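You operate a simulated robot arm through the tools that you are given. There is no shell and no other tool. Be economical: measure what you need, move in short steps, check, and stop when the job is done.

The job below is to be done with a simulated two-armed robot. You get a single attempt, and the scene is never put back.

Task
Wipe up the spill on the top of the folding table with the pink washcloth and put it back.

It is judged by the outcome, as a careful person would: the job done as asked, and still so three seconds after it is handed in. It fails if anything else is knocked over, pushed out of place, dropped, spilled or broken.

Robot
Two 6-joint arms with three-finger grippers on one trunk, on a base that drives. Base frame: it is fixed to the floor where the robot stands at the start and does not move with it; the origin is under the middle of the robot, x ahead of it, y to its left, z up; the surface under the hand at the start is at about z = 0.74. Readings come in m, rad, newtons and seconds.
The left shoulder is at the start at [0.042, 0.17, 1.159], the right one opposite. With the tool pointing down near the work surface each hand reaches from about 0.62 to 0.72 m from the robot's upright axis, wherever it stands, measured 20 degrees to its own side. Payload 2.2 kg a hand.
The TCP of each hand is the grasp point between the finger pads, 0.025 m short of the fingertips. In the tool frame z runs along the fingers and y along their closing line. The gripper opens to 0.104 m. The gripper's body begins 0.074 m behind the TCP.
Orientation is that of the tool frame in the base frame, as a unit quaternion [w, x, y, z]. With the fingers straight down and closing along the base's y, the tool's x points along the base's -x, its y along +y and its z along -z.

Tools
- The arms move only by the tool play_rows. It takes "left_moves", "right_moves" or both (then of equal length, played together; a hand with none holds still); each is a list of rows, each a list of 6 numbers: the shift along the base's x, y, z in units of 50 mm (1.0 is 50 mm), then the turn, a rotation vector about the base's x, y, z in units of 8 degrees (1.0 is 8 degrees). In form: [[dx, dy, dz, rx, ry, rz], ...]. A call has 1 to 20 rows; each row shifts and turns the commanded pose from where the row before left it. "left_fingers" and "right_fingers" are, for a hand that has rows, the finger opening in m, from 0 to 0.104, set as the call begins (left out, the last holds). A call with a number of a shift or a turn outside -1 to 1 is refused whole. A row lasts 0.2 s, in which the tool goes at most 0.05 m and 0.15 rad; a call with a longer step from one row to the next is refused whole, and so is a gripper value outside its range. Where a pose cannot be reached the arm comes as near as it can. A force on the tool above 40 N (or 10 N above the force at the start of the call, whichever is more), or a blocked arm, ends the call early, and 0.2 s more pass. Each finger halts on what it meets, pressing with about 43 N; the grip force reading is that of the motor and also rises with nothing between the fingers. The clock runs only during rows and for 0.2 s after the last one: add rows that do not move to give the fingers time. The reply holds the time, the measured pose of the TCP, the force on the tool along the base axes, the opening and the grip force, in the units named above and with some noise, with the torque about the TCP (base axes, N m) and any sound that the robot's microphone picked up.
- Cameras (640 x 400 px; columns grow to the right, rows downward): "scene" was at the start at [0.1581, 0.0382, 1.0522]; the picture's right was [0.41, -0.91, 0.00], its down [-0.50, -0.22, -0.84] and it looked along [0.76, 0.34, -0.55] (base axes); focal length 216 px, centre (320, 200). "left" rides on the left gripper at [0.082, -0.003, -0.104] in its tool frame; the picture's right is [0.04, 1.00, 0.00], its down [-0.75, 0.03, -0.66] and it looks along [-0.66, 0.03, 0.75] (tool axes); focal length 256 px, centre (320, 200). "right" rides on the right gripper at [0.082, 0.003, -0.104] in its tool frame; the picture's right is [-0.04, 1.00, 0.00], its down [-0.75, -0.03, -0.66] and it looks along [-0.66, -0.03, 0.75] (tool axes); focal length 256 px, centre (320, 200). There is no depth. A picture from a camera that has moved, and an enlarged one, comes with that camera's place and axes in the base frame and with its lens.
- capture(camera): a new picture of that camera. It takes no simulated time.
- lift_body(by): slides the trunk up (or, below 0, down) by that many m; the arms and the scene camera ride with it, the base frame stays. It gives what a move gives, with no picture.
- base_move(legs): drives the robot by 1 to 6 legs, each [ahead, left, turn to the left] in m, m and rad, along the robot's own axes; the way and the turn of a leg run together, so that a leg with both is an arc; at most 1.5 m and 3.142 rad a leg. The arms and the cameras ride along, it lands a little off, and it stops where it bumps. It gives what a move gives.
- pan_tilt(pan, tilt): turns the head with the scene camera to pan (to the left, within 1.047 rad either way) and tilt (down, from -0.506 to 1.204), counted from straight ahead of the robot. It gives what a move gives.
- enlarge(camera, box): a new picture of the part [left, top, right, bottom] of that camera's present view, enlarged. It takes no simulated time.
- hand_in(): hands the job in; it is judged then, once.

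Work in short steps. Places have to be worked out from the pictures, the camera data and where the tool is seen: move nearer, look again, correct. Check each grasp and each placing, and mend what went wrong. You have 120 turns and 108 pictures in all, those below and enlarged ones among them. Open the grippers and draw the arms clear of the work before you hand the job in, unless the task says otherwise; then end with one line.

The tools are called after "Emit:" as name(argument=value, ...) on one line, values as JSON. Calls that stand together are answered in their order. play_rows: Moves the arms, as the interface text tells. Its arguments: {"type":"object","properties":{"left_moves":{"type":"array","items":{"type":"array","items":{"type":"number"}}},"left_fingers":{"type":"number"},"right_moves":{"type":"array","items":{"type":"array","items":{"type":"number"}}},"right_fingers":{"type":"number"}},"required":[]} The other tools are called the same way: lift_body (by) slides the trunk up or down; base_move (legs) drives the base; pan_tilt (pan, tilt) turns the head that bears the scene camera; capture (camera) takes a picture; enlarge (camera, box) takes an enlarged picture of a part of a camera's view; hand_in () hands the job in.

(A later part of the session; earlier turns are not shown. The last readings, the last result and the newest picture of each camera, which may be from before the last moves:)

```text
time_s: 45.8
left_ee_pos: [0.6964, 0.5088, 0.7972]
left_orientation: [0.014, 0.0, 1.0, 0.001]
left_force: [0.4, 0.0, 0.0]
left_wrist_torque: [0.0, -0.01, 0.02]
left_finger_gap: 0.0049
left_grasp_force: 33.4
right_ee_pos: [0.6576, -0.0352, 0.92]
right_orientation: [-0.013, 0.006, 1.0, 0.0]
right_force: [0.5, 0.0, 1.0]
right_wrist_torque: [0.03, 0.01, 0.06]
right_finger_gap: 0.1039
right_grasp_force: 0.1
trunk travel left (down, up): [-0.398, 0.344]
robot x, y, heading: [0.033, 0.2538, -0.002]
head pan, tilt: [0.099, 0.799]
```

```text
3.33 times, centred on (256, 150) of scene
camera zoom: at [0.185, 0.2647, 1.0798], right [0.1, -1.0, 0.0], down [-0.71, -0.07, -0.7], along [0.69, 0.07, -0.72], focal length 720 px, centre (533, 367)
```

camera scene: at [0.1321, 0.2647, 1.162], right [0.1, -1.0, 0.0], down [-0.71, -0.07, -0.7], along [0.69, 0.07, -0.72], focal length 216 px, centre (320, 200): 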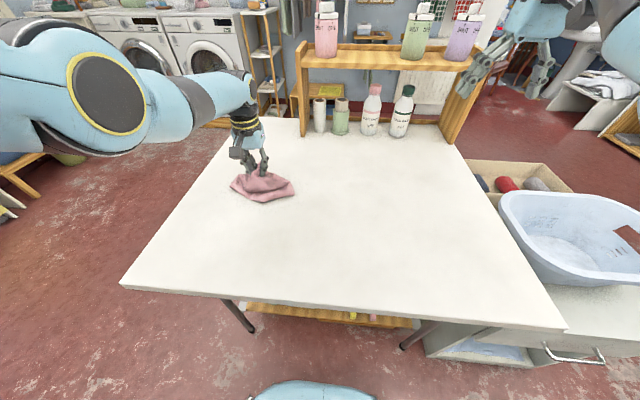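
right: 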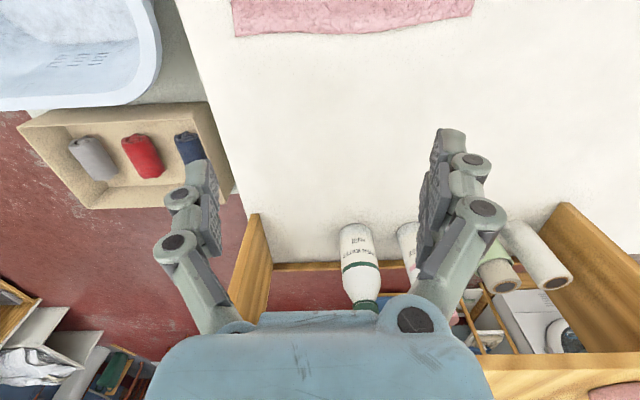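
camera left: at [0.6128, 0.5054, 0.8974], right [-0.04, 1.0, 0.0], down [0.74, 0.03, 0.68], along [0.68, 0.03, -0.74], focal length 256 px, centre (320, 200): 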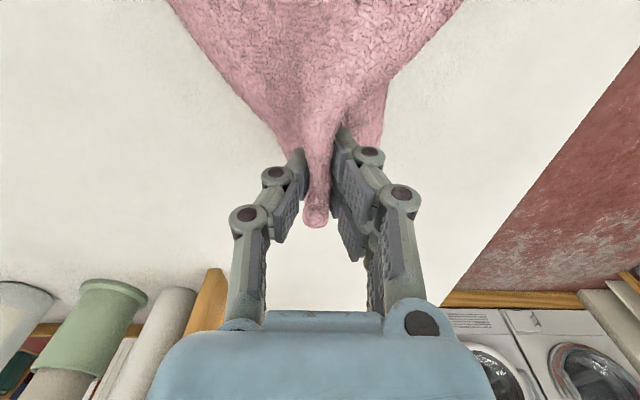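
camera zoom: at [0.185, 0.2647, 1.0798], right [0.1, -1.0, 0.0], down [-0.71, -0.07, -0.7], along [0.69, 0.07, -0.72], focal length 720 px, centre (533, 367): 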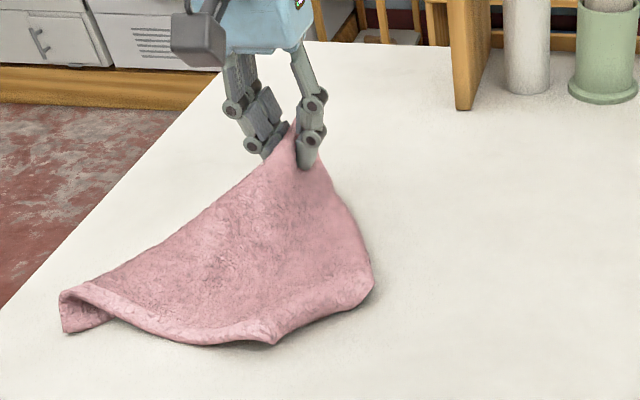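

Reach is good now. I'll press and scrub inward over the spill with sideways strokes.

Emit:
play_rows(left_moves=[[-0.3, 0, -0.3, 0, 0, 0], [-0.3, 0.3, -0.13, 0, 0, 0], [-0.2, 0.5, 0, 0, 0, 0], [-0.15, -0.6, 0, 0, 0, 0], [0, -0.6, 0, 0, 0, 0], [0, -0.6, 0, 0, 0, 0], [-0.25, 0, 0, 0, 0, 0], [0, 0.6, 0, 0, 0, 0], [0, 0.6, 0, 0, 0, 0], [0, 0.6, 0, 0, 0, 0], [-0.25, 0, 0, 0, 0, 0], [0, -0.6, 0, 0, 0, 0], [0, -0.6, 0, 0, 0, 0], [0, -0.6, 0, 0, 0, 0], [-0.25, 0, 0, 0, 0, 0], [0, 0.6, 0, 0, 0, 0], [0, 0.6, 0, 0, 0, 0], [0, 0.6, 0, 0, 0, 0], [-0.25, 0, 0, 0, 0, 0]])

Emit:
play_rows(left_moves=[[0, -0.6, 0, 0, 0, 0], [0, -0.6, 0, 0, 0, 0], [0, -0.6, 0, 0, 0, 0], [0.6, 0.2, 0, 0, 0, 0], [0.6, 0.2, 0, 0, 0, 0], [-0.6, 0.2, 0, 0, 0, 0], [-0.6, 0.2, 0, 0, 0, 0], [0.6, 0.2, 0, 0, 0, 0], [0.6, 0.2, 0, 0, 0, 0], [-0.6, 0.2, 0, 0, 0, 0], [-0.6, 0.2, 0, 0, 0, 0], [-0.6, 0.2, 0, 0, 0, 0]])

Emit:
capture(camera="left")

Emit:
enlarge(camera="scene", box=[160, 90, 352, 210])

```text
time_s: 49.8
left_ee_pos: [0.601, 0.5493, 0.7741]
left_orientation: [0.012, 0.001, 1.0, 0.002]
left_force: [0.8, -0.1, 1.3]
left_wrist_torque: [-0.03, -0.02, 0.0]
left_finger_gap: 0.0051
left_grasp_force: 33.6
right_ee_pos: [0.658, -0.0357, 0.9199]
right_orientation: [-0.013, 0.005, 1.0, -0.001]
right_force: [0.1, 0.8, 0.2]
right_wrist_torque: [0.0, 0.01, 0.0]
right_finger_gap: 0.1042
right_grasp_force: 0.1
trunk travel left (down, up): [-0.398, 0.344]
robot x, y, heading: [0.0313, 0.2556, -0.007]
head pan, tilt: [0.099, 0.799]
```

```text
time_s: 52.4
left_ee_pos: [0.5689, 0.5517, 0.7748]
left_orientation: [0.012, 0.0, 1.0, 0.0]
left_force: [-0.3, 0.2, 1.3]
left_wrist_torque: [0.02, -0.01, 0.04]
left_finger_gap: 0.0052
left_grasp_force: 33.8
right_ee_pos: [0.6576, -0.0341, 0.921]
right_orientation: [-0.013, 0.005, 1.0, -0.001]
right_force: [-0.5, -0.1, -0.7]
right_wrist_torque: [-0.01, -0.03, -0.01]
right_finger_gap: 0.1039
right_grasp_force: 0.0
trunk travel left (down, up): [-0.398, 0.344]
robot x, y, heading: [0.0275, 0.2565, -0.001]
head pan, tilt: [0.099, 0.799]
```

```text
80 pictures are left
camera left: at [0.4848, 0.5468, 0.8761], right [-0.04, 1.0, 0.0], down [0.74, 0.03, 0.68], along [0.67, 0.03, -0.74], focal length 256 px, centre (320, 200)
```

left: 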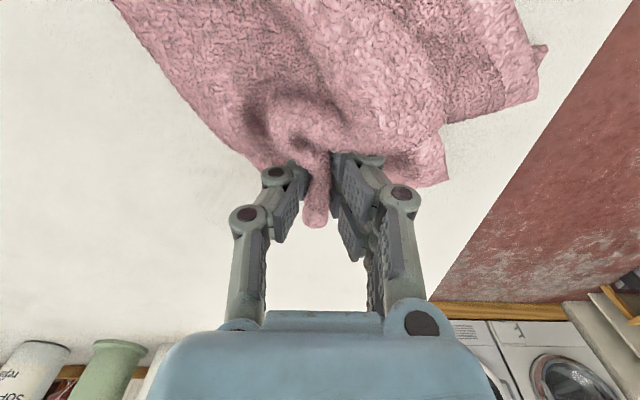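

```text
3.33 times, centred on (256, 150) of scene
camera zoom: at [0.1844, 0.2649, 1.08], right [0.1, -1.0, 0.0], down [-0.71, -0.07, -0.7], along [0.69, 0.07, -0.72], focal length 720 px, centre (533, 367)
```

zoom: 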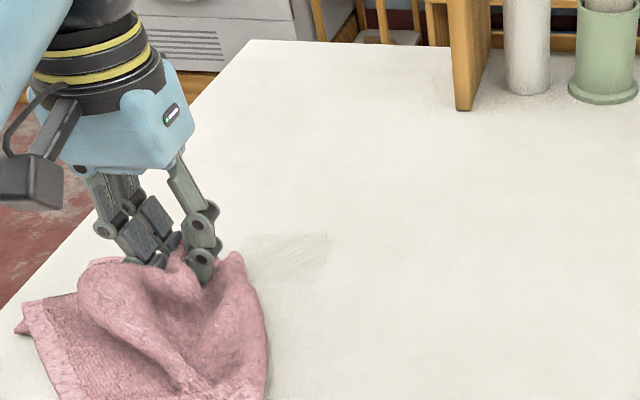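

Only faint streaks remain near (0.61, 0.50). I'll do another denser scrub with x strokes, pressing a touch harder.

Emit:
play_rows(left_moves=[[0.9, 0, 0.3, 0, 0, 0], [0.9, 0, 0.2, 0, 0, 0], [0.7, -0.1, -0.3, 0, 0, 0], [0, 0, -0.3, 0, 0, 0], [-0.6, 0, 0, 0, 0, 0], [-0.6, 0, 0, 0, 0, 0], [-0.6, -0.1, 0, 0, 0, 0], [0.6, -0.15, 0, 0, 0, 0], [0.6, 0, 0, 0, 0, 0], [0.6, -0.1, 0, 0, 0, 0], [-0.6, -0.15, 0, 0, 0, 0], [-0.6, 0, 0, 0, 0, 0], [-0.6, -0.1, 0, 0, 0, 0], [0.6, -0.15, 0, 0, 0, 0], [0.6, 0, 0, 0, 0, 0], [0.6, -0.1, 0, 0, 0, 0], [-0.6, -0.15, 0, 0, 0, 0], [-0.6, 0, 0, 0, 0, 0], [-0.6, -0.1, 0, 0, 0, 0]])

Emit:
play_rows(left_moves=[[0.6, -0.15, 0, 0, 0, 0], [0.6, 0, 0, 0, 0, 0], [0.6, -0.1, 0, 0, 0, 0], [-0.6, -0.15, 0, 0, 0, 0], [-0.6, 0, 0, 0, 0, 0], [-0.6, -0.1, 0, 0, 0, 0], [0.6, -0.15, 0, 0, 0, 0], [0.6, 0, 0, 0, 0, 0], [0.6, -0.1, 0, 0, 0, 0], [-0.6, -0.15, 0, 0, 0, 0], [-0.6, 0, 0, 0, 0, 0], [-0.6, -0.1, 0, 0, 0, 0], [-0.6, 0.8, 0, 0, 0, 0], [-0.3, 0.8, 0, 0, 0, 0], [0, 0.8, 0, 0, 0, 0]])

Emit:
capture(camera="left")

Emit:
enlarge(camera="scene", box=[160, 90, 352, 210])

```text
time_s: 56.4
left_ee_pos: [0.6038, 0.4888, 0.7696]
left_orientation: [0.015, -0.001, 1.0, 0.001]
left_force: [4.1, -0.7, 22.0]
left_wrist_torque: [0.09, 0.1, -0.02]
left_finger_gap: 0.0047
left_grasp_force: 32.6
right_ee_pos: [0.6566, -0.0361, 0.9213]
right_orientation: [-0.012, 0.006, 1.0, -0.001]
right_force: [-0.5, 0.2, 0.6]
right_wrist_torque: [0.0, -0.02, 0.0]
right_finger_gap: 0.1038
right_grasp_force: 0.0
trunk travel left (down, up): [-0.398, 0.344]
robot x, y, heading: [0.0279, 0.2548, -0.0]
head pan, tilt: [0.099, 0.799]
```

```text
time_s: 59.6
left_ee_pos: [0.5543, 0.5599, 0.7703]
left_orientation: [0.013, 0.0, 1.0, 0.001]
left_force: [-0.7, -1.6, 11.5]
left_wrist_torque: [0.05, 0.07, 0.01]
left_finger_gap: 0.0051
left_grasp_force: 32.7
left hand out of reach, approached as far as the arm can: row 9
right_ee_pos: [0.6566, -0.0354, 0.9206]
right_orientation: [-0.012, 0.006, 1.0, -0.001]
right_force: [0.1, 0.5, 0.8]
right_wrist_torque: [-0.03, -0.02, -0.02]
right_finger_gap: 0.104
right_grasp_force: 0.0
trunk travel left (down, up): [-0.398, 0.344]
robot x, y, heading: [0.0282, 0.2555, -0.005]
head pan, tilt: [0.099, 0.799]
```

```text
78 pictures are left
camera left: at [0.4703, 0.5552, 0.8726], right [-0.04, 1.0, 0.0], down [0.74, 0.03, 0.68], along [0.68, 0.03, -0.74], focal length 256 px, centre (320, 200)
```

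left: 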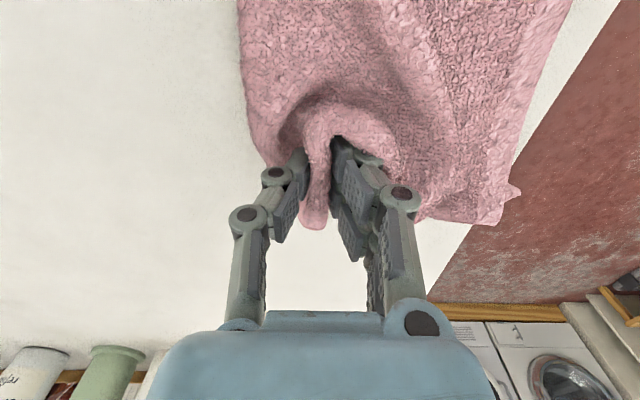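

```text
3.33 times, centred on (256, 150) of scene
camera zoom: at [0.184, 0.2645, 1.0801], right [0.1, -1.0, 0.0], down [-0.71, -0.07, -0.7], along [0.69, 0.07, -0.72], focal length 720 px, centre (533, 367)
```

zoom: 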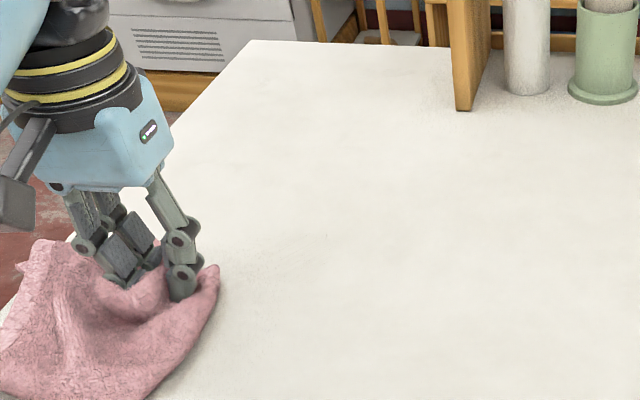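

It looks clean now. I'll lift the cloth and inspect the whole area underneath.

Emit:
lift_body(by=0.27)

Emit:
capture(camera="left")

Emit:
enlarge(camera="scene", box=[160, 130, 352, 250])

```text
time_s: 62.4
left_ee_pos: [0.5555, 0.561, 1.0407]
left_orientation: [0.012, 0.0, 1.0, 0.001]
left_force: [0.2, -0.1, -0.6]
left_wrist_torque: [0.02, -0.02, 0.03]
left_finger_gap: 0.0049
left_grasp_force: 33.6
right_ee_pos: [0.6578, -0.0345, 1.1902]
right_orientation: [-0.013, 0.005, 1.0, 0.0]
right_force: [-0.6, -0.8, -0.5]
right_wrist_torque: [-0.02, 0.0, 0.01]
right_finger_gap: 0.1039
right_grasp_force: 0.0
trunk travel left (down, up): [-0.668, 0.074]
robot x, y, heading: [0.0289, 0.2542, 0.002]
head pan, tilt: [0.099, 0.799]
```

```text
76 pictures are left
camera left: at [0.4719, 0.5557, 1.1416], right [-0.04, 1.0, 0.0], down [0.74, 0.03, 0.67], along [0.67, 0.03, -0.74], focal length 256 px, centre (320, 200)
```

left: 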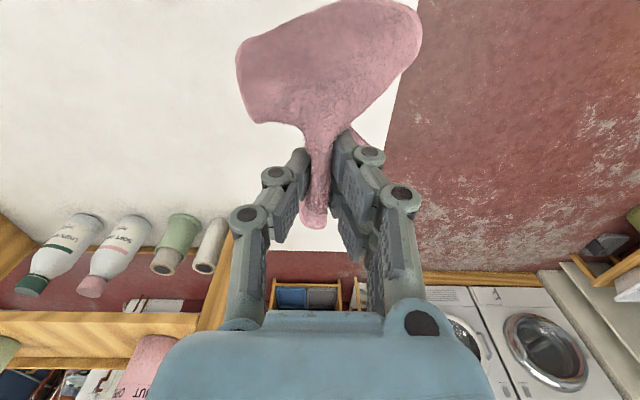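

```text
3.33 times, centred on (256, 190) of scene
camera zoom: at [0.1807, 0.2647, 1.3534], right [0.1, -1.0, 0.0], down [-0.71, -0.07, -0.7], along [0.69, 0.07, -0.72], focal length 720 px, centre (533, 233)
```

zoom: 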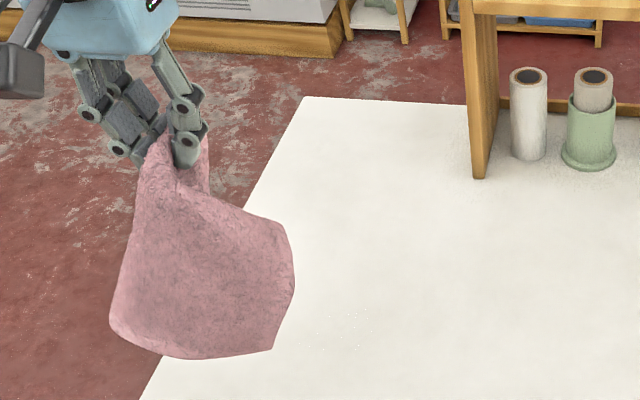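

Tiny specks may remain near the spill spot. I'll zoom in closely.

Emit:
enlarge(camera="scene", box=[240, 205, 304, 245])

```text
10.00 times, centred on (272, 225) of scene
camera zoom: at [0.1807, 0.2647, 1.3534], right [0.1, -1.0, 0.0], down [-0.71, -0.07, -0.7], along [0.69, 0.07, -0.72], focal length 2160 px, centre (800, -50)
```

zoom: 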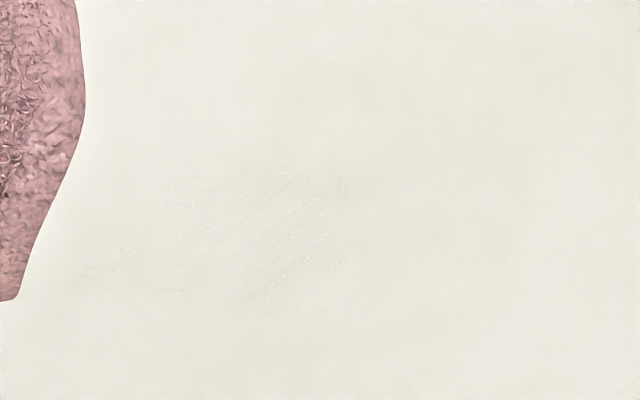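

A very faint residue remains over x 0.575–0.645, y 0.465–0.555. I'll do one more thorough pass: reposition, lower, and scrub densely.

Emit:
play_rows(left_moves=[[0.6, 0, 0, 0, 0, 0], [0.6, 0, 0, 0, 0, 0], [0.6, 0, 0, 0, 0, 0], [0, 0, 0, 0, 0, 0]])

Emit:
lift_body(by=-0.265)

Emit:
capture(camera="left")

```text
time_s: 63.4
left_ee_pos: [0.646, 0.5594, 1.0395]
left_orientation: [0.013, 0.0, 1.0, 0.001]
left_force: [-0.4, 0.3, -0.9]
left_wrist_torque: [0.05, -0.01, -0.01]
left_finger_gap: 0.0053
left_grasp_force: 33.8
right_ee_pos: [0.6573, -0.0356, 1.19]
right_orientation: [-0.014, 0.005, 1.0, -0.001]
right_force: [-0.4, 0.1, -0.1]
right_wrist_torque: [0.0, 0.01, -0.02]
right_finger_gap: 0.1038
right_grasp_force: 0.0
trunk travel left (down, up): [-0.668, 0.074]
robot x, y, heading: [0.0285, 0.252, -0.004]
head pan, tilt: [0.099, 0.799]
```

```text
time_s: 66.1
left_ee_pos: [0.6469, 0.5608, 0.7775]
left_orientation: [0.014, 0.001, 1.0, 0.001]
left_force: [-2.1, 1.5, 12.8]
left_wrist_torque: [0.09, 0.13, 0.02]
left_finger_gap: 0.0052
left_grasp_force: 33.6
right_ee_pos: [0.6568, -0.0359, 0.9265]
right_orientation: [-0.012, 0.005, 1.0, -0.002]
right_force: [0.1, 0.4, -0.1]
right_wrist_torque: [0.04, -0.03, 0.01]
right_finger_gap: 0.1041
right_grasp_force: 0.1
trunk travel left (down, up): [-0.403, 0.339]
robot x, y, heading: [0.0303, 0.2534, -0.005]
head pan, tilt: [0.099, 0.799]
```

```text
73 pictures are left
camera left: at [0.5614, 0.5558, 0.8789], right [-0.04, 1.0, 0.0], down [0.73, 0.03, 0.68], along [0.68, 0.03, -0.74], focal length 256 px, centre (320, 200)
```

left: 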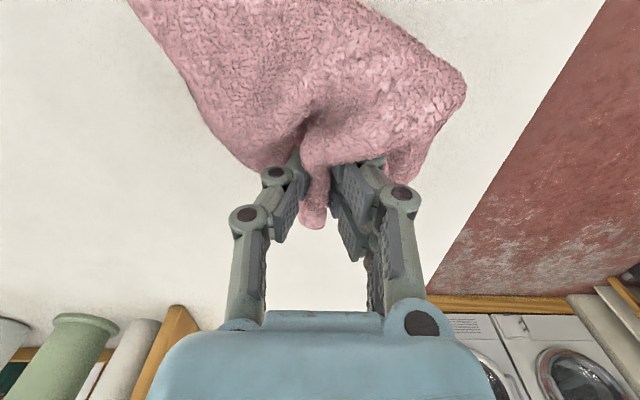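

It is pressing at 13 N through folded cloth. I'll raster the area.

Emit:
play_rows(left_moves=[[-0.8, 0, 0, 0, 0, 0], [-0.8, -0.12, 0, 0, 0, 0], [0.8, -0.12, 0, 0, 0, 0], [0.8, -0.12, 0, 0, 0, 0], [-0.8, -0.12, 0, 0, 0, 0], [-0.8, -0.12, 0, 0, 0, 0], [0.8, -0.12, 0, 0, 0, 0], [0.8, -0.12, 0, 0, 0, 0], [-0.8, -0.12, 0, 0, 0, 0], [-0.8, -0.12, 0, 0, 0, 0], [0.8, -0.12, 0, 0, 0, 0], [0.8, -0.12, 0, 0, 0, 0], [-0.8, -0.12, 0, 0, 0, 0], [-0.8, -0.12, 0, 0, 0, 0], [0.8, -0.12, 0, 0, 0, 0], [0.8, -0.12, 0, 0, 0, 0], [-0.8, -0.12, 0, 0, 0, 0], [-0.8, -0.12, 0, 0, 0, 0], [0.8, -0.12, 0, 0, 0, 0], [0.8, -0.12, 0, 0, 0, 0]])

Emit:
play_rows(left_moves=[[-0.2, 0.8, -0.04, 0, 0, 0], [0, 0.8, 0, 0, 0, 0], [0, 0.7, 0, 0, 0, 0], [-0.3, 0, 0, 0, 0, 0], [0, -0.8, 0, 0, 0, 0], [0, -0.8, 0, 0, 0, 0], [0, -0.7, 0, 0, 0, 0], [-0.3, 0, 0, 0, 0, 0], [0, 0.8, 0, 0, 0, 0], [0, 0.8, 0, 0, 0, 0], [0, 0.7, 0, 0, 0, 0], [-0.3, 0, 0, 0, 0, 0], [0, -0.8, 0, 0, 0, 0], [0, -0.8, 0, 0, 0, 0], [0, -0.7, 0, 0, 0, 0], [-0.3, 0, 0, 0, 0, 0], [0, 0.8, 0, 0, 0, 0], [0, 0.8, 0, 0, 0, 0], [0, 0.7, 0, 0, 0, 0]])

Emit:
play_rows(left_moves=[[-0.5, -0.8, 0.1, 0, 0, 0], [-0.5, -0.8, 0.1, 0, 0, 0], [-0.5, -0.8, 0.1, 0, 0, 0]])

Emit:
capture(camera="left")

Emit:
enlarge(camera="scene", box=[192, 130, 288, 190])

```text
time_s: 70.3
left_ee_pos: [0.6446, 0.4454, 0.7763]
left_orientation: [0.014, 0.0, 1.0, 0.001]
left_force: [-6.3, 0.6, 15.3]
left_wrist_torque: [0.08, 0.26, -0.01]
left_finger_gap: 0.0047
left_grasp_force: 33.4
right_ee_pos: [0.6567, -0.036, 0.9268]
right_orientation: [-0.012, 0.005, 1.0, 0.0]
right_force: [-0.7, -1.5, 0.2]
right_wrist_torque: [-0.04, 0.03, 0.0]
right_finger_gap: 0.104
right_grasp_force: 0.0
trunk travel left (down, up): [-0.403, 0.339]
robot x, y, heading: [0.0278, 0.258, 0.005]
head pan, tilt: [0.099, 0.799]
```

```text
time_s: 74.3
left_ee_pos: [0.5727, 0.5605, 0.7758]
left_orientation: [0.013, 0.0, 1.0, 0.002]
left_force: [-0.9, -9.4, 25.0]
left_wrist_torque: [-0.18, 0.18, 0.04]
left_finger_gap: 0.0052
left_grasp_force: 33.8
right_ee_pos: [0.6561, -0.0364, 0.927]
right_orientation: [-0.012, 0.005, 1.0, 0.0]
right_force: [0.2, 0.2, 0.6]
right_wrist_torque: [-0.03, -0.01, 0.01]
right_finger_gap: 0.1038
right_grasp_force: 0.1
trunk travel left (down, up): [-0.403, 0.339]
robot x, y, heading: [0.0298, 0.2552, -0.003]
head pan, tilt: [0.099, 0.799]
```

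```text
time_s: 75.1
left_ee_pos: [0.5006, 0.4394, 0.7887]
left_orientation: [0.012, 0.0, 1.0, 0.001]
left_force: [-0.1, -0.2, 0.0]
left_wrist_torque: [0.01, 0.02, 0.01]
left_finger_gap: 0.0051
left_grasp_force: 33.1
right_ee_pos: [0.6571, -0.0367, 0.9266]
right_orientation: [-0.013, 0.006, 1.0, -0.001]
right_force: [-0.3, 0.0, -0.3]
right_wrist_torque: [0.02, -0.01, 0.01]
right_finger_gap: 0.1038
right_grasp_force: 0.1
trunk travel left (down, up): [-0.403, 0.339]
robot x, y, heading: [0.0312, 0.2544, 0.0]
head pan, tilt: [0.099, 0.799]
```

```text
72 pictures are left
camera left: at [0.4152, 0.4351, 0.8903], right [-0.04, 1.0, 0.0], down [0.74, 0.03, 0.67], along [0.67, 0.03, -0.74], focal length 256 px, centre (320, 200)
```

left: 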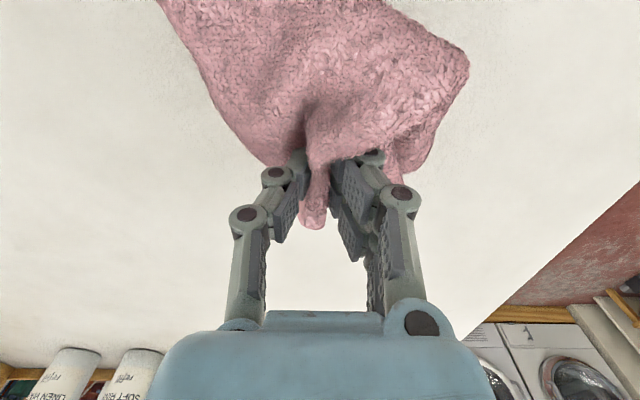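

```text
6.67 times, centred on (240, 160) of scene
camera zoom: at [0.1842, 0.2637, 1.085], right [0.1, -1.0, 0.0], down [-0.71, -0.07, -0.7], along [0.69, 0.07, -0.72], focal length 1440 px, centre (853, 467)
```

zoom: 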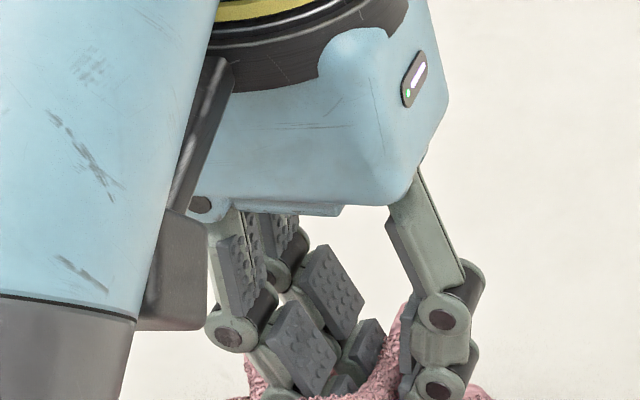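

The surface in view looks clean. I'll lift the cloth, drive right so it hangs at its home spot, and then inspect the spill spot unobstructed.

Emit:
lift_body(by=0.28)

Emit:
base_move(legs=[[-0.13, 0, 0], [0, -0.42, 0]])

Emit:
capture(camera="left")

Emit:
capture(camera="scene")

```text
time_s: 77.9
left_ee_pos: [0.5021, 0.4412, 1.0668]
left_orientation: [0.012, 0.0, 1.0, 0.001]
left_force: [0.0, 0.8, -0.3]
left_wrist_torque: [-0.04, 0.0, 0.0]
left_finger_gap: 0.0052
left_grasp_force: 33.5
right_ee_pos: [0.6582, -0.0359, 1.2056]
right_orientation: [-0.013, 0.005, 1.0, 0.0]
right_force: [0.4, 0.8, 0.1]
right_wrist_torque: [-0.01, 0.02, -0.03]
right_finger_gap: 0.1042
right_grasp_force: 0.0
trunk travel left (down, up): [-0.683, 0.059]
robot x, y, heading: [0.0282, 0.255, -0.004]
head pan, tilt: [0.099, 0.799]
```

```text
time_s: 81.3
left_ee_pos: [0.3687, 0.0242, 1.0684]
left_orientation: [0.012, 0.001, 1.0, 0.002]
left_force: [-0.5, 0.4, -0.7]
left_wrist_torque: [-0.03, -0.02, -0.01]
left_finger_gap: 0.0052
left_grasp_force: 33.7
right_ee_pos: [0.5262, -0.4529, 1.2056]
right_orientation: [-0.013, 0.006, 1.0, -0.001]
right_force: [0.3, 0.1, -0.3]
right_wrist_torque: [0.03, -0.03, -0.01]
right_finger_gap: 0.1042
right_grasp_force: 0.0
trunk travel left (down, up): [-0.683, 0.059]
robot x, y, heading: [-0.1004, -0.1591, -0.002]
head pan, tilt: [0.099, 0.799]
```

```text
70 pictures are left
camera left: at [0.2856, 0.0199, 1.17], right [-0.04, 1.0, 0.0], down [0.74, 0.03, 0.68], along [0.67, 0.03, -0.74], focal length 256 px, centre (320, 200)
```

left: 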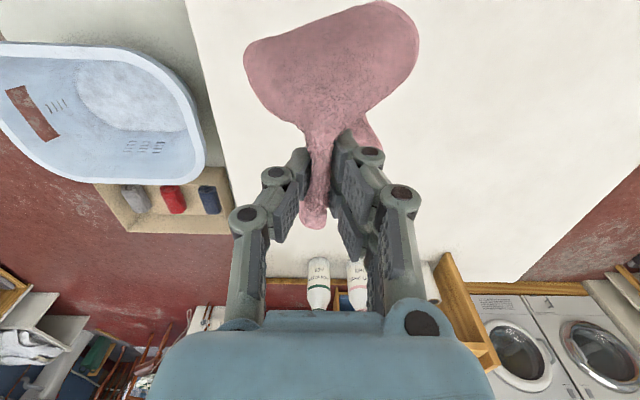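

```text
69 pictures are left
camera scene: at [0.049, -0.152, 1.3685], right [0.1, -1.0, 0.0], down [-0.71, -0.07, -0.7], along [0.69, 0.07, -0.72], focal length 216 px, centre (320, 200)
```

scene: 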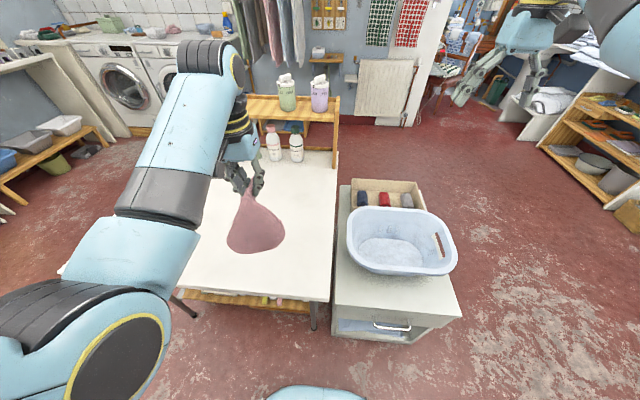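

I'll check the spill spot, now in the open in the left camera at about (537, 183).

Emit:
enlarge(camera="left", box=[497, 158, 577, 208])

```text
8.00 times, centred on (537, 183) of left
camera zoom: at [0.2856, 0.0199, 1.17], right [-0.04, 1.0, 0.0], down [0.74, 0.03, 0.68], along [0.67, 0.03, -0.74], focal length 2048 px, centre (-1416, 336)
```

zoom: 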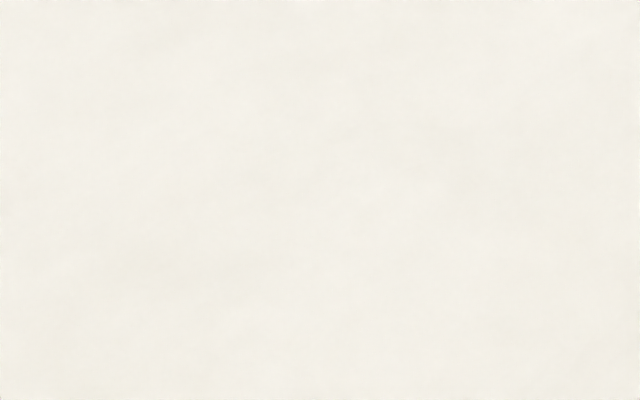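

The spot is clean. Now I'll lay the cloth back: lower until its near edge touches at x about 0.37, then alternate forward moves with lowering.

Emit:
lift_body(by=-0.08)

Emit:
play_rows(left_moves=[[0.5, 0.05, 0, 0, 0, 0], [0.5, 0.05, 0, 0, 0, 0], [0.4, 0, 0, 0, 0, 0]])

Emit:
lift_body(by=-0.05)

Emit:
play_rows(left_moves=[[0.6, 0, 0, 0, 0, 0], [0.6, 0, 0, 0, 0, 0]])

Emit:
capture(camera="scene")

Emit:
capture(camera="left")

```text
time_s: 82.5
left_ee_pos: [0.3695, 0.0246, 0.9875]
left_orientation: [0.013, 0.002, 1.0, 0.0]
left_force: [0.5, 0.1, -0.9]
left_wrist_torque: [-0.04, 0.02, 0.01]
left_finger_gap: 0.0051
left_grasp_force: 33.5
right_ee_pos: [0.5257, -0.4519, 1.1253]
right_orientation: [-0.013, 0.006, 1.0, -0.001]
right_force: [0.5, 0.7, 0.6]
right_wrist_torque: [-0.03, -0.05, -0.02]
right_finger_gap: 0.1041
right_grasp_force: 0.1
trunk travel left (down, up): [-0.603, 0.139]
robot x, y, heading: [-0.1012, -0.1579, -0.002]
head pan, tilt: [0.099, 0.799]
```

```text
time_s: 83.3
left_ee_pos: [0.4407, 0.029, 0.9875]
left_orientation: [0.012, 0.001, 1.0, 0.001]
left_force: [0.5, -0.1, -0.2]
left_wrist_torque: [-0.03, 0.0, -0.01]
left_finger_gap: 0.0049
left_grasp_force: 33.8
right_ee_pos: [0.527, -0.4533, 1.1254]
right_orientation: [-0.013, 0.006, 1.0, -0.001]
right_force: [0.0, 1.0, 0.0]
right_wrist_torque: [0.0, 0.01, 0.0]
right_finger_gap: 0.1039
right_grasp_force: 0.1
trunk travel left (down, up): [-0.603, 0.139]
robot x, y, heading: [-0.1018, -0.1572, -0.001]
head pan, tilt: [0.099, 0.799]
```

```text
time_s: 84.2
left_ee_pos: [0.4397, 0.0294, 0.9377]
left_orientation: [0.012, 0.0, 1.0, 0.002]
left_force: [0.5, 0.9, -0.3]
left_wrist_torque: [-0.07, -0.03, -0.04]
left_finger_gap: 0.0051
left_grasp_force: 33.3
right_ee_pos: [0.5266, -0.4524, 1.0765]
right_orientation: [-0.012, 0.006, 1.0, 0.0]
right_force: [0.5, 0.1, -0.2]
right_wrist_torque: [-0.01, -0.03, 0.01]
right_finger_gap: 0.1042
right_grasp_force: 0.1
trunk travel left (down, up): [-0.553, 0.189]
robot x, y, heading: [-0.1015, -0.1622, -0.002]
head pan, tilt: [0.099, 0.799]
```

```text
time_s: 84.8
left_ee_pos: [0.5003, 0.0291, 0.9369]
left_orientation: [0.013, 0.001, 1.0, 0.002]
left_force: [0.1, 0.0, -0.8]
left_wrist_torque: [-0.01, -0.03, 0.04]
left_finger_gap: 0.005
left_grasp_force: 33.2
right_ee_pos: [0.5256, -0.4516, 1.0745]
right_orientation: [-0.013, 0.006, 1.0, -0.001]
right_force: [0.2, 0.1, -0.6]
right_wrist_torque: [0.03, 0.05, -0.03]
right_finger_gap: 0.1041
right_grasp_force: 0.1
trunk travel left (down, up): [-0.553, 0.189]
robot x, y, heading: [-0.1061, -0.1588, -0.004]
head pan, tilt: [0.099, 0.799]
```

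```text
67 pictures are left
camera scene: at [0.0503, -0.1516, 1.2379], right [0.1, -1.0, 0.0], down [-0.71, -0.07, -0.7], along [0.69, 0.07, -0.72], focal length 216 px, centre (320, 200)
```

scene: 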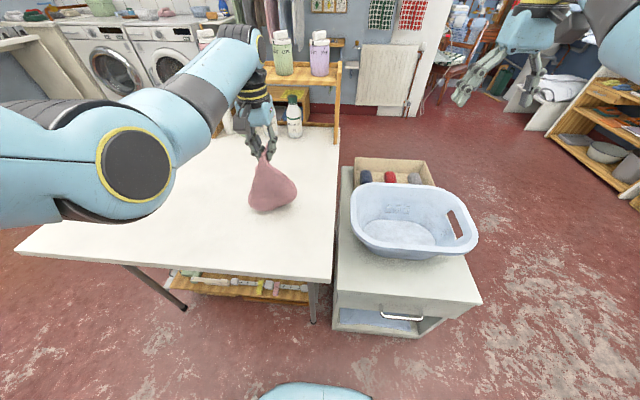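

```text
66 pictures are left
camera left: at [0.4157, 0.0251, 1.0395], right [-0.04, 1.0, 0.0], down [0.74, 0.03, 0.67], along [0.67, 0.03, -0.74], focal length 256 px, centre (320, 200)
```

left: 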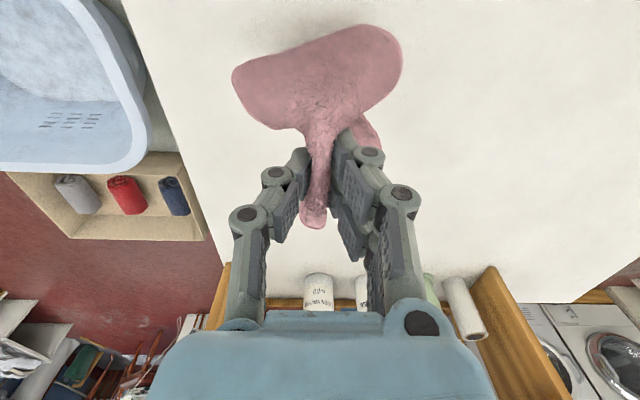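

The near edge touches at x about 0.46, which is too far forward. I'll lift slightly, move back about 0.11 m, and lay it again with more lowering per forward step.

Emit:
lift_body(by=0.07)

Emit:
play_rows(left_moves=[[-0.6, 0, 0, 0, 0, 0], [-0.6, 0, 0, 0, 0, 0], [-0.7, 0, 0, 0, 0, 0], [-0.7, 0, 0, 0, 0, 0], [0, 0, 0, 0, 0, 0], [0, 0, 0, 0, 0, 0]])

Emit:
capture(camera="scene")

```text
time_s: 85.9
left_ee_pos: [0.4998, 0.0296, 1.0074]
left_orientation: [0.012, 0.001, 1.0, 0.001]
left_force: [1.1, 0.0, -0.4]
left_wrist_torque: [0.0, -0.07, -0.02]
left_finger_gap: 0.0053
left_grasp_force: 33.9
right_ee_pos: [0.5262, -0.4523, 1.1458]
right_orientation: [-0.013, 0.006, 1.0, -0.001]
right_force: [0.2, -0.2, 0.1]
right_wrist_torque: [-0.02, -0.03, 0.03]
right_finger_gap: 0.1041
right_grasp_force: 0.0
trunk travel left (down, up): [-0.623, 0.119]
robot x, y, heading: [-0.1054, -0.1593, -0.003]
head pan, tilt: [0.099, 0.799]
```

```text
time_s: 87.3
left_ee_pos: [0.3681, 0.0293, 1.0084]
left_orientation: [0.012, 0.001, 1.0, 0.002]
left_force: [-0.2, 0.3, -1.4]
left_wrist_torque: [-0.03, -0.02, 0.01]
left_finger_gap: 0.0052
left_grasp_force: 33.4
right_ee_pos: [0.5247, -0.4516, 1.146]
right_orientation: [-0.014, 0.006, 1.0, -0.001]
right_force: [0.0, -0.4, -0.2]
right_wrist_torque: [-0.01, 0.02, -0.01]
right_finger_gap: 0.1036
right_grasp_force: 0.0
trunk travel left (down, up): [-0.623, 0.119]
robot x, y, heading: [-0.1031, -0.1588, -0.002]
head pan, tilt: [0.099, 0.799]
```

```text
65 pictures are left
camera scene: at [0.0487, -0.1516, 1.3084], right [0.1, -1.0, 0.0], down [-0.71, -0.07, -0.7], along [0.69, 0.07, -0.72], focal length 216 px, centre (320, 200)
```

scene: 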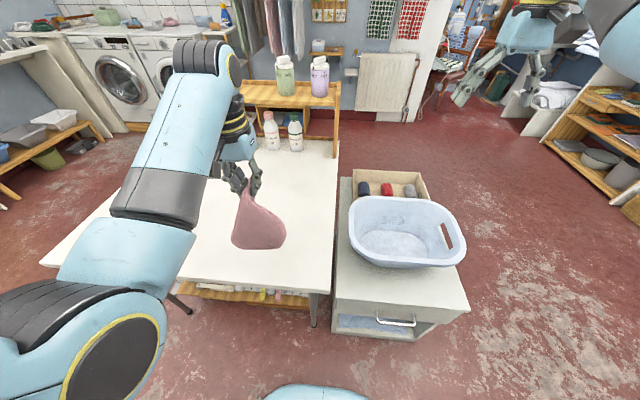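

The cloth bottom is now about 3 cm above the table at x about 0.36. I'll lower first for slack, then move forward in steps.

Emit:
lift_body(by=-0.07)

Emit:
play_rows(left_moves=[[0.3, 0, 0, 0, 0, 0], [0.4, 0, 0, 0, 0, 0]])

Emit:
lift_body(by=-0.06)

Emit:
play_rows(left_moves=[[0.4, 0, 0, 0, 0, 0], [0.5, 0, 0, 0, 0, 0]])

Emit:
capture(camera="scene")

Emit:
capture(camera="left")

```text
time_s: 88.4
left_ee_pos: [0.3691, 0.0288, 0.9392]
left_orientation: [0.012, 0.001, 1.0, 0.001]
left_force: [0.0, 0.1, -0.9]
left_wrist_torque: [-0.05, 0.01, 0.01]
left_finger_gap: 0.0046
left_grasp_force: 33.4
right_ee_pos: [0.5253, -0.452, 1.0763]
right_orientation: [-0.013, 0.006, 1.0, -0.001]
right_force: [0.4, -0.4, 0.1]
right_wrist_torque: [0.03, -0.01, 0.0]
right_finger_gap: 0.104
right_grasp_force: 0.0
trunk travel left (down, up): [-0.553, 0.189]
robot x, y, heading: [-0.1016, -0.1614, -0.001]
head pan, tilt: [0.099, 0.799]
```

```text
time_s: 89.0
left_ee_pos: [0.4048, 0.0289, 0.9382]
left_orientation: [0.012, 0.0, 1.0, 0.002]
left_force: [-0.1, -0.2, 0.2]
left_wrist_torque: [-0.04, -0.01, -0.01]
left_finger_gap: 0.005
left_grasp_force: 33.5
right_ee_pos: [0.5267, -0.4517, 1.0751]
right_orientation: [-0.013, 0.006, 1.0, -0.001]
right_force: [0.3, 0.0, -0.2]
right_wrist_torque: [0.04, -0.01, 0.0]
right_finger_gap: 0.1036
right_grasp_force: 0.0
trunk travel left (down, up): [-0.553, 0.189]
robot x, y, heading: [-0.1013, -0.163, -0.004]
head pan, tilt: [0.099, 0.799]
```

```text
time_s: 90.0
left_ee_pos: [0.405, 0.0302, 0.8794]
left_orientation: [0.013, 0.0, 1.0, 0.002]
left_force: [-0.1, 0.5, -1.2]
left_wrist_torque: [-0.02, 0.01, 0.01]
left_finger_gap: 0.0054
left_grasp_force: 33.8
right_ee_pos: [0.5258, -0.4526, 1.0163]
right_orientation: [-0.012, 0.006, 1.0, -0.001]
right_force: [0.0, -0.4, 0.3]
right_wrist_torque: [0.02, 0.0, 0.02]
right_finger_gap: 0.1041
right_grasp_force: 0.1
trunk travel left (down, up): [-0.493, 0.249]
robot x, y, heading: [-0.1011, -0.1619, -0.006]
head pan, tilt: [0.099, 0.799]
```

```text
time_s: 90.6
left_ee_pos: [0.4502, 0.0292, 0.8774]
left_orientation: [0.013, 0.001, 1.0, 0.001]
left_force: [-0.1, 1.0, -0.8]
left_wrist_torque: [-0.05, -0.01, 0.04]
left_finger_gap: 0.0048
left_grasp_force: 33.4
right_ee_pos: [0.5261, -0.4521, 1.0156]
right_orientation: [-0.014, 0.006, 1.0, -0.001]
right_force: [0.0, -1.1, -0.6]
right_wrist_torque: [0.0, 0.01, 0.01]
right_finger_gap: 0.1038
right_grasp_force: 0.1
trunk travel left (down, up): [-0.493, 0.249]
robot x, y, heading: [-0.1009, -0.1581, -0.001]
head pan, tilt: [0.099, 0.799]
```

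```text
64 pictures are left
camera scene: at [0.0512, -0.1516, 1.1771], right [0.1, -1.0, 0.0], down [-0.71, -0.07, -0.7], along [0.69, 0.07, -0.72], focal length 216 px, centre (320, 200)
```

scene: 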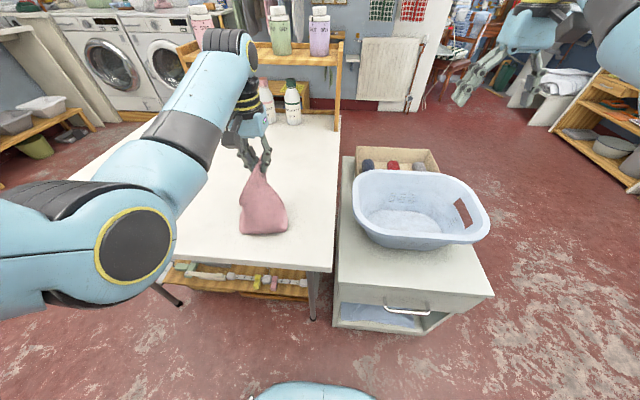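

```text
63 pictures are left
camera left: at [0.3658, 0.025, 0.9795], right [-0.04, 1.0, 0.0], down [0.74, 0.03, 0.67], along [0.67, 0.03, -0.74], focal length 256 px, centre (320, 200)
```

left: 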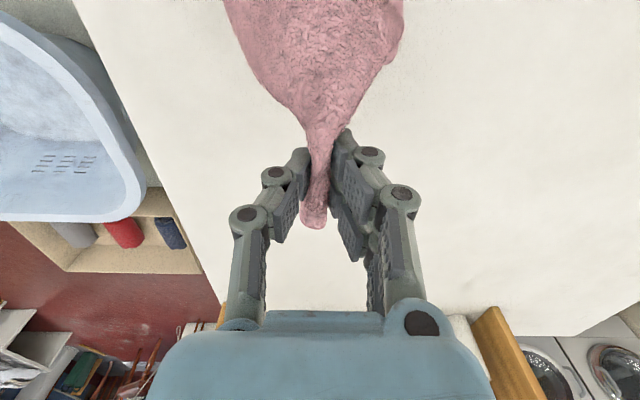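

The near edge is now anchored at x about 0.34–0.36. I'll continue laying forward.

Emit:
lift_body(by=-0.05)

Emit:
play_rows(left_moves=[[0.5, 0, 0, 0, 0, 0], [0.6, 0, 0, 0, 0, 0]])

Emit:
lift_body(by=-0.04)

Emit:
play_rows(left_moves=[[0.5, 0, -0.1, 0, 0, 0], [0.5, 0, -0.1, 0, 0, 0], [0.4, 0, -0.05, 0, 0, 0], [0, 0, 0, 0, 0, 0]])

Emit:
capture(camera="scene")

Emit:
capture(camera="left")

```text
time_s: 91.5
left_ee_pos: [0.4499, 0.0288, 0.8286]
left_orientation: [0.013, 0.001, 1.0, 0.002]
left_force: [0.0, -0.1, -0.4]
left_wrist_torque: [-0.08, 0.0, -0.01]
left_finger_gap: 0.0052
left_grasp_force: 33.4
right_ee_pos: [0.5255, -0.4529, 0.9654]
right_orientation: [-0.011, 0.006, 1.0, -0.001]
right_force: [-0.4, -0.2, -1.0]
right_wrist_torque: [-0.04, 0.02, 0.0]
right_finger_gap: 0.1041
right_grasp_force: 0.1
trunk travel left (down, up): [-0.443, 0.299]
robot x, y, heading: [-0.1014, -0.1605, -0.005]
head pan, tilt: [0.099, 0.799]
```

```text
time_s: 92.1
left_ee_pos: [0.5054, 0.0297, 0.8269]
left_orientation: [0.012, 0.001, 1.0, 0.002]
left_force: [-0.2, -0.3, -0.1]
left_wrist_torque: [-0.05, 0.03, 0.0]
left_finger_gap: 0.0052
left_grasp_force: 33.5
right_ee_pos: [0.5265, -0.4525, 0.9648]
right_orientation: [-0.013, 0.006, 1.0, -0.001]
right_force: [-0.3, -0.4, 0.5]
right_wrist_torque: [0.0, 0.0, 0.0]
right_finger_gap: 0.104
right_grasp_force: 0.1
trunk travel left (down, up): [-0.443, 0.299]
robot x, y, heading: [-0.1008, -0.1589, -0.004]
head pan, tilt: [0.099, 0.799]
```

```text
time_s: 93.0
left_ee_pos: [0.5044, 0.0287, 0.7883]
left_orientation: [0.013, 0.001, 1.0, 0.002]
left_force: [-1.3, 0.4, 0.6]
left_wrist_torque: [-0.06, -0.01, 0.0]
left_finger_gap: 0.0052
left_grasp_force: 33.6
right_ee_pos: [0.5254, -0.4528, 0.9266]
right_orientation: [-0.012, 0.006, 1.0, -0.001]
right_force: [0.2, 0.0, -0.8]
right_wrist_torque: [-0.01, -0.03, 0.01]
right_finger_gap: 0.1039
right_grasp_force: 0.1
trunk travel left (down, up): [-0.403, 0.339]
robot x, y, heading: [-0.1026, -0.1583, -0.006]
head pan, tilt: [0.099, 0.799]
```

```text
time_s: 94.0
left_ee_pos: [0.5637, 0.0316, 0.7808]
left_orientation: [0.014, 0.001, 1.0, 0.002]
left_force: [0.0, 0.4, 0.7]
left_wrist_torque: [-0.09, 0.01, 0.02]
left_finger_gap: 0.0053
left_grasp_force: 33.2
left hand out of reach, approached as far as the arm can: row 3
right_ee_pos: [0.5252, -0.4526, 0.9256]
right_orientation: [-0.013, 0.005, 1.0, -0.001]
right_force: [0.3, 0.2, 0.2]
right_wrist_torque: [-0.02, -0.01, -0.01]
right_finger_gap: 0.1036
right_grasp_force: 0.0
trunk travel left (down, up): [-0.403, 0.339]
robot x, y, heading: [-0.107, -0.1579, -0.002]
head pan, tilt: [0.099, 0.799]
```

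```text
62 pictures are left
camera scene: at [0.0535, -0.1516, 1.085], right [0.1, -1.0, 0.0], down [-0.71, -0.07, -0.7], along [0.69, 0.07, -0.72], focal length 216 px, centre (320, 200)
```

scene: 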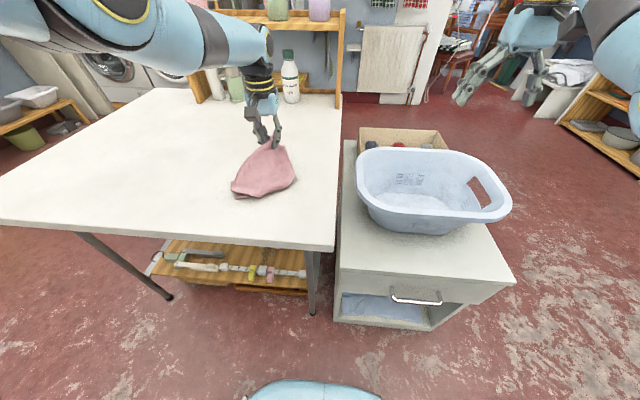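

```text
61 pictures are left
camera left: at [0.4788, 0.0271, 0.8819], right [-0.04, 1.0, 0.0], down [0.74, 0.03, 0.68], along [0.68, 0.03, -0.74], focal length 256 px, centre (320, 200)
```

left: 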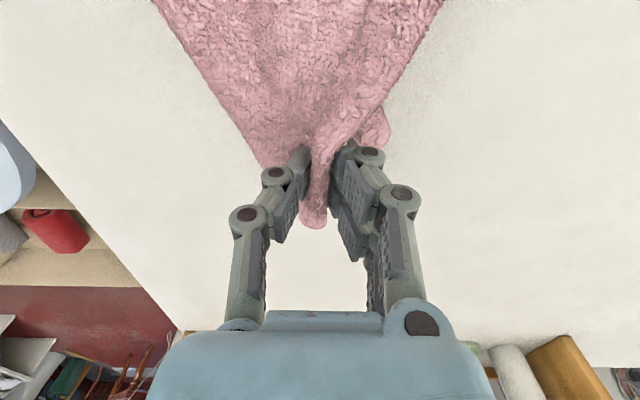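

The cloth lies around its home with the sides folded in. I'll release and look at the shape before tidying.

Emit:
play_rows(left_moves=[[0, 0, -0.1, 0, 0, 0], [0, 0, 0, 0, 0, 0], [0, 0, 0, 0, 0, 0], [0, 0, 0, 0, 0, 0], [0, 0, 0, 0, 0, 0], [0, 0, 0.5, 0, 0, 0], [0, 0, 0.6, 0, 0, 0], [0, 0, 0.6, 0, 0, 0]], left_fingers=0.05)

Emit:
capture(camera="left")

Emit:
enlarge(camera="scene", box=[160, 80, 352, 200])

```text
time_s: 95.8
left_ee_pos: [0.5624, 0.031, 0.8609]
left_orientation: [0.011, 0.001, 1.0, 0.002]
left_force: [0.9, 0.6, 0.3]
left_wrist_torque: [-0.01, -0.02, 0.03]
left_finger_gap: 0.0502
left_grasp_force: 0.0
right_ee_pos: [0.5256, -0.4527, 0.9255]
right_orientation: [-0.013, 0.006, 1.0, -0.001]
right_force: [0.0, -0.9, 0.3]
right_wrist_torque: [-0.03, -0.06, -0.01]
right_finger_gap: 0.1039
right_grasp_force: 0.1
trunk travel left (down, up): [-0.403, 0.339]
robot x, y, heading: [-0.1026, -0.1639, -0.005]
head pan, tilt: [0.099, 0.799]
```

```text
60 pictures are left
camera left: at [0.4774, 0.0272, 0.9627], right [-0.04, 1.0, 0.0], down [0.74, 0.03, 0.67], along [0.67, 0.03, -0.74], focal length 256 px, centre (320, 200)
```

left: 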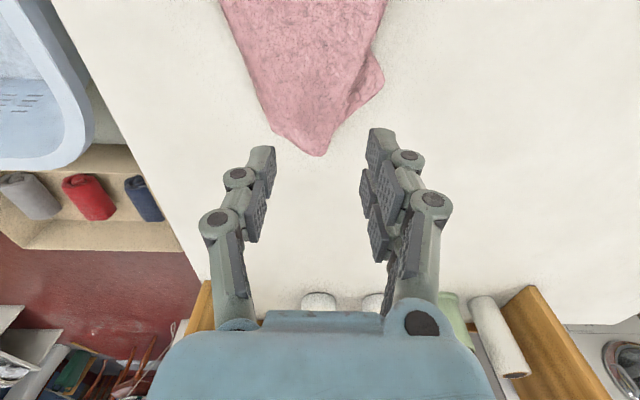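

```text
3.33 times, centred on (256, 140) of scene
camera zoom: at [0.0532, -0.1516, 1.0851], right [0.1, -1.0, 0.0], down [-0.71, -0.07, -0.7], along [0.69, 0.07, -0.72], focal length 720 px, centre (533, 400)
```

zoom: 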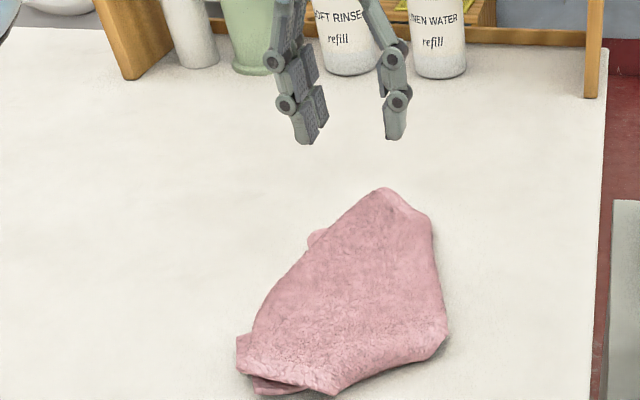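

The cloth is released within x 0.37–0.62, y -0.05–0.10. Its centre is at about (0.48, 0.025), which matches its original centre. I'll open the fingers fully, draw the arms up and back, and take a final look.

Emit:
lift_body(by=0.1)

Emit:
play_rows(left_moves=[[0, 0.5, 0, 0, 0, 0], [0, 0.6, 0, 0, 0, 0], [0, 0.6, 0, 0, 0, 0], [0, 0.6, 0, 0, 0, 0]], left_fingers=0.104)

Emit:
base_move(legs=[[-0.15, 0, 0]])

Emit:
pan_tilt(pan=0.35, tilt=0.7)

Emit:
capture(camera="scene")

Emit:
capture(camera="left")

```text
time_s: 97.1
left_ee_pos: [0.5625, 0.032, 0.9602]
left_orientation: [0.012, 0.0, 1.0, 0.002]
left_force: [0.8, 0.9, 0.5]
left_wrist_torque: [-0.02, 0.01, 0.02]
left_finger_gap: 0.05
left_grasp_force: 0.1
right_ee_pos: [0.5267, -0.4535, 1.0258]
right_orientation: [-0.013, 0.006, 1.0, -0.002]
right_force: [0.2, -0.6, -0.4]
right_wrist_torque: [0.0, -0.03, -0.01]
right_finger_gap: 0.1038
right_grasp_force: 0.1
trunk travel left (down, up): [-0.503, 0.239]
robot x, y, heading: [-0.1039, -0.1595, -0.001]
head pan, tilt: [0.099, 0.799]
```

```text
time_s: 98.1
left_ee_pos: [0.5633, 0.1467, 0.9593]
left_orientation: [0.014, 0.001, 1.0, 0.001]
left_force: [0.0, 0.1, 0.0]
left_wrist_torque: [-0.01, 0.04, -0.04]
left_finger_gap: 0.1043
left_grasp_force: 0.1
right_ee_pos: [0.5262, -0.4518, 1.0255]
right_orientation: [-0.013, 0.006, 1.0, -0.001]
right_force: [-0.8, 1.0, -0.4]
right_wrist_torque: [-0.02, 0.04, -0.06]
right_finger_gap: 0.1042
right_grasp_force: 0.1
trunk travel left (down, up): [-0.503, 0.239]
robot x, y, heading: [-0.1027, -0.1629, -0.001]
head pan, tilt: [0.099, 0.799]
```

```text
time_s: 99.5
left_ee_pos: [0.412, 0.1467, 0.9617]
left_orientation: [0.013, 0.001, 1.0, 0.002]
left_force: [-0.2, 0.7, -0.6]
left_wrist_torque: [0.05, -0.04, -0.01]
left_finger_gap: 0.1039
left_grasp_force: 0.0
right_ee_pos: [0.3759, -0.4516, 1.0251]
right_orientation: [-0.012, 0.006, 1.0, -0.001]
right_force: [0.0, 0.9, 0.7]
right_wrist_torque: [-0.04, -0.04, 0.02]
right_finger_gap: 0.1041
right_grasp_force: 0.1
trunk travel left (down, up): [-0.503, 0.239]
robot x, y, heading: [-0.253, -0.1602, -0.004]
head pan, tilt: [0.099, 0.799]
```

```text
time_s: 100.2
left_ee_pos: [0.4144, 0.1463, 0.9595]
left_orientation: [0.013, 0.001, 1.0, 0.002]
left_force: [-0.5, 0.1, 0.3]
left_wrist_torque: [0.02, -0.03, 0.03]
left_finger_gap: 0.1039
left_grasp_force: 0.1
right_ee_pos: [0.3768, -0.4511, 1.0266]
right_orientation: [-0.013, 0.005, 1.0, 0.0]
right_force: [-0.1, -1.0, 0.3]
right_wrist_torque: [0.0, -0.02, 0.0]
right_finger_gap: 0.104
right_grasp_force: 0.0
trunk travel left (down, up): [-0.503, 0.239]
robot x, y, heading: [-0.2481, -0.16, -0.001]
head pan, tilt: [0.351, 0.7]
```

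```text
58 pictures are left
camera scene: at [-0.0986, -0.1298, 1.1955], right [0.34, -0.94, 0.0], down [-0.61, -0.22, -0.76], along [0.72, 0.26, -0.64], focal length 216 px, centre (320, 200)
```

scene: 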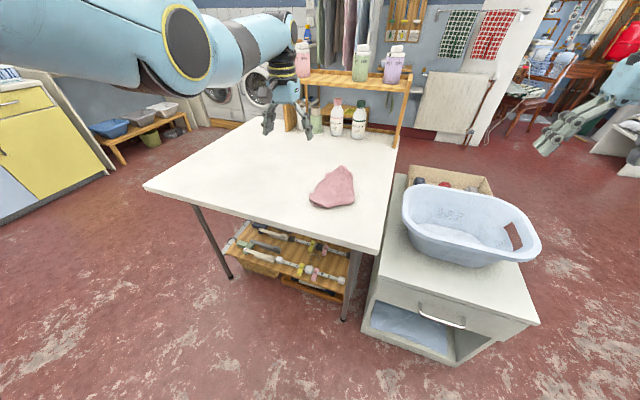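

```text
57 pictures are left
camera left: at [0.3294, 0.1427, 1.0618], right [-0.04, 1.0, 0.0], down [0.74, 0.03, 0.67], along [0.67, 0.03, -0.74], focal length 256 px, centre (320, 200)
```

left: 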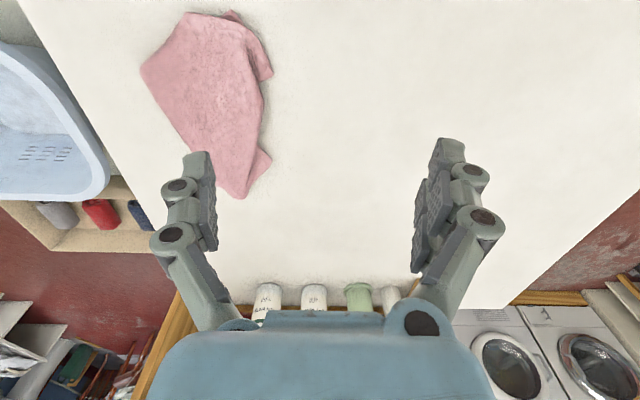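

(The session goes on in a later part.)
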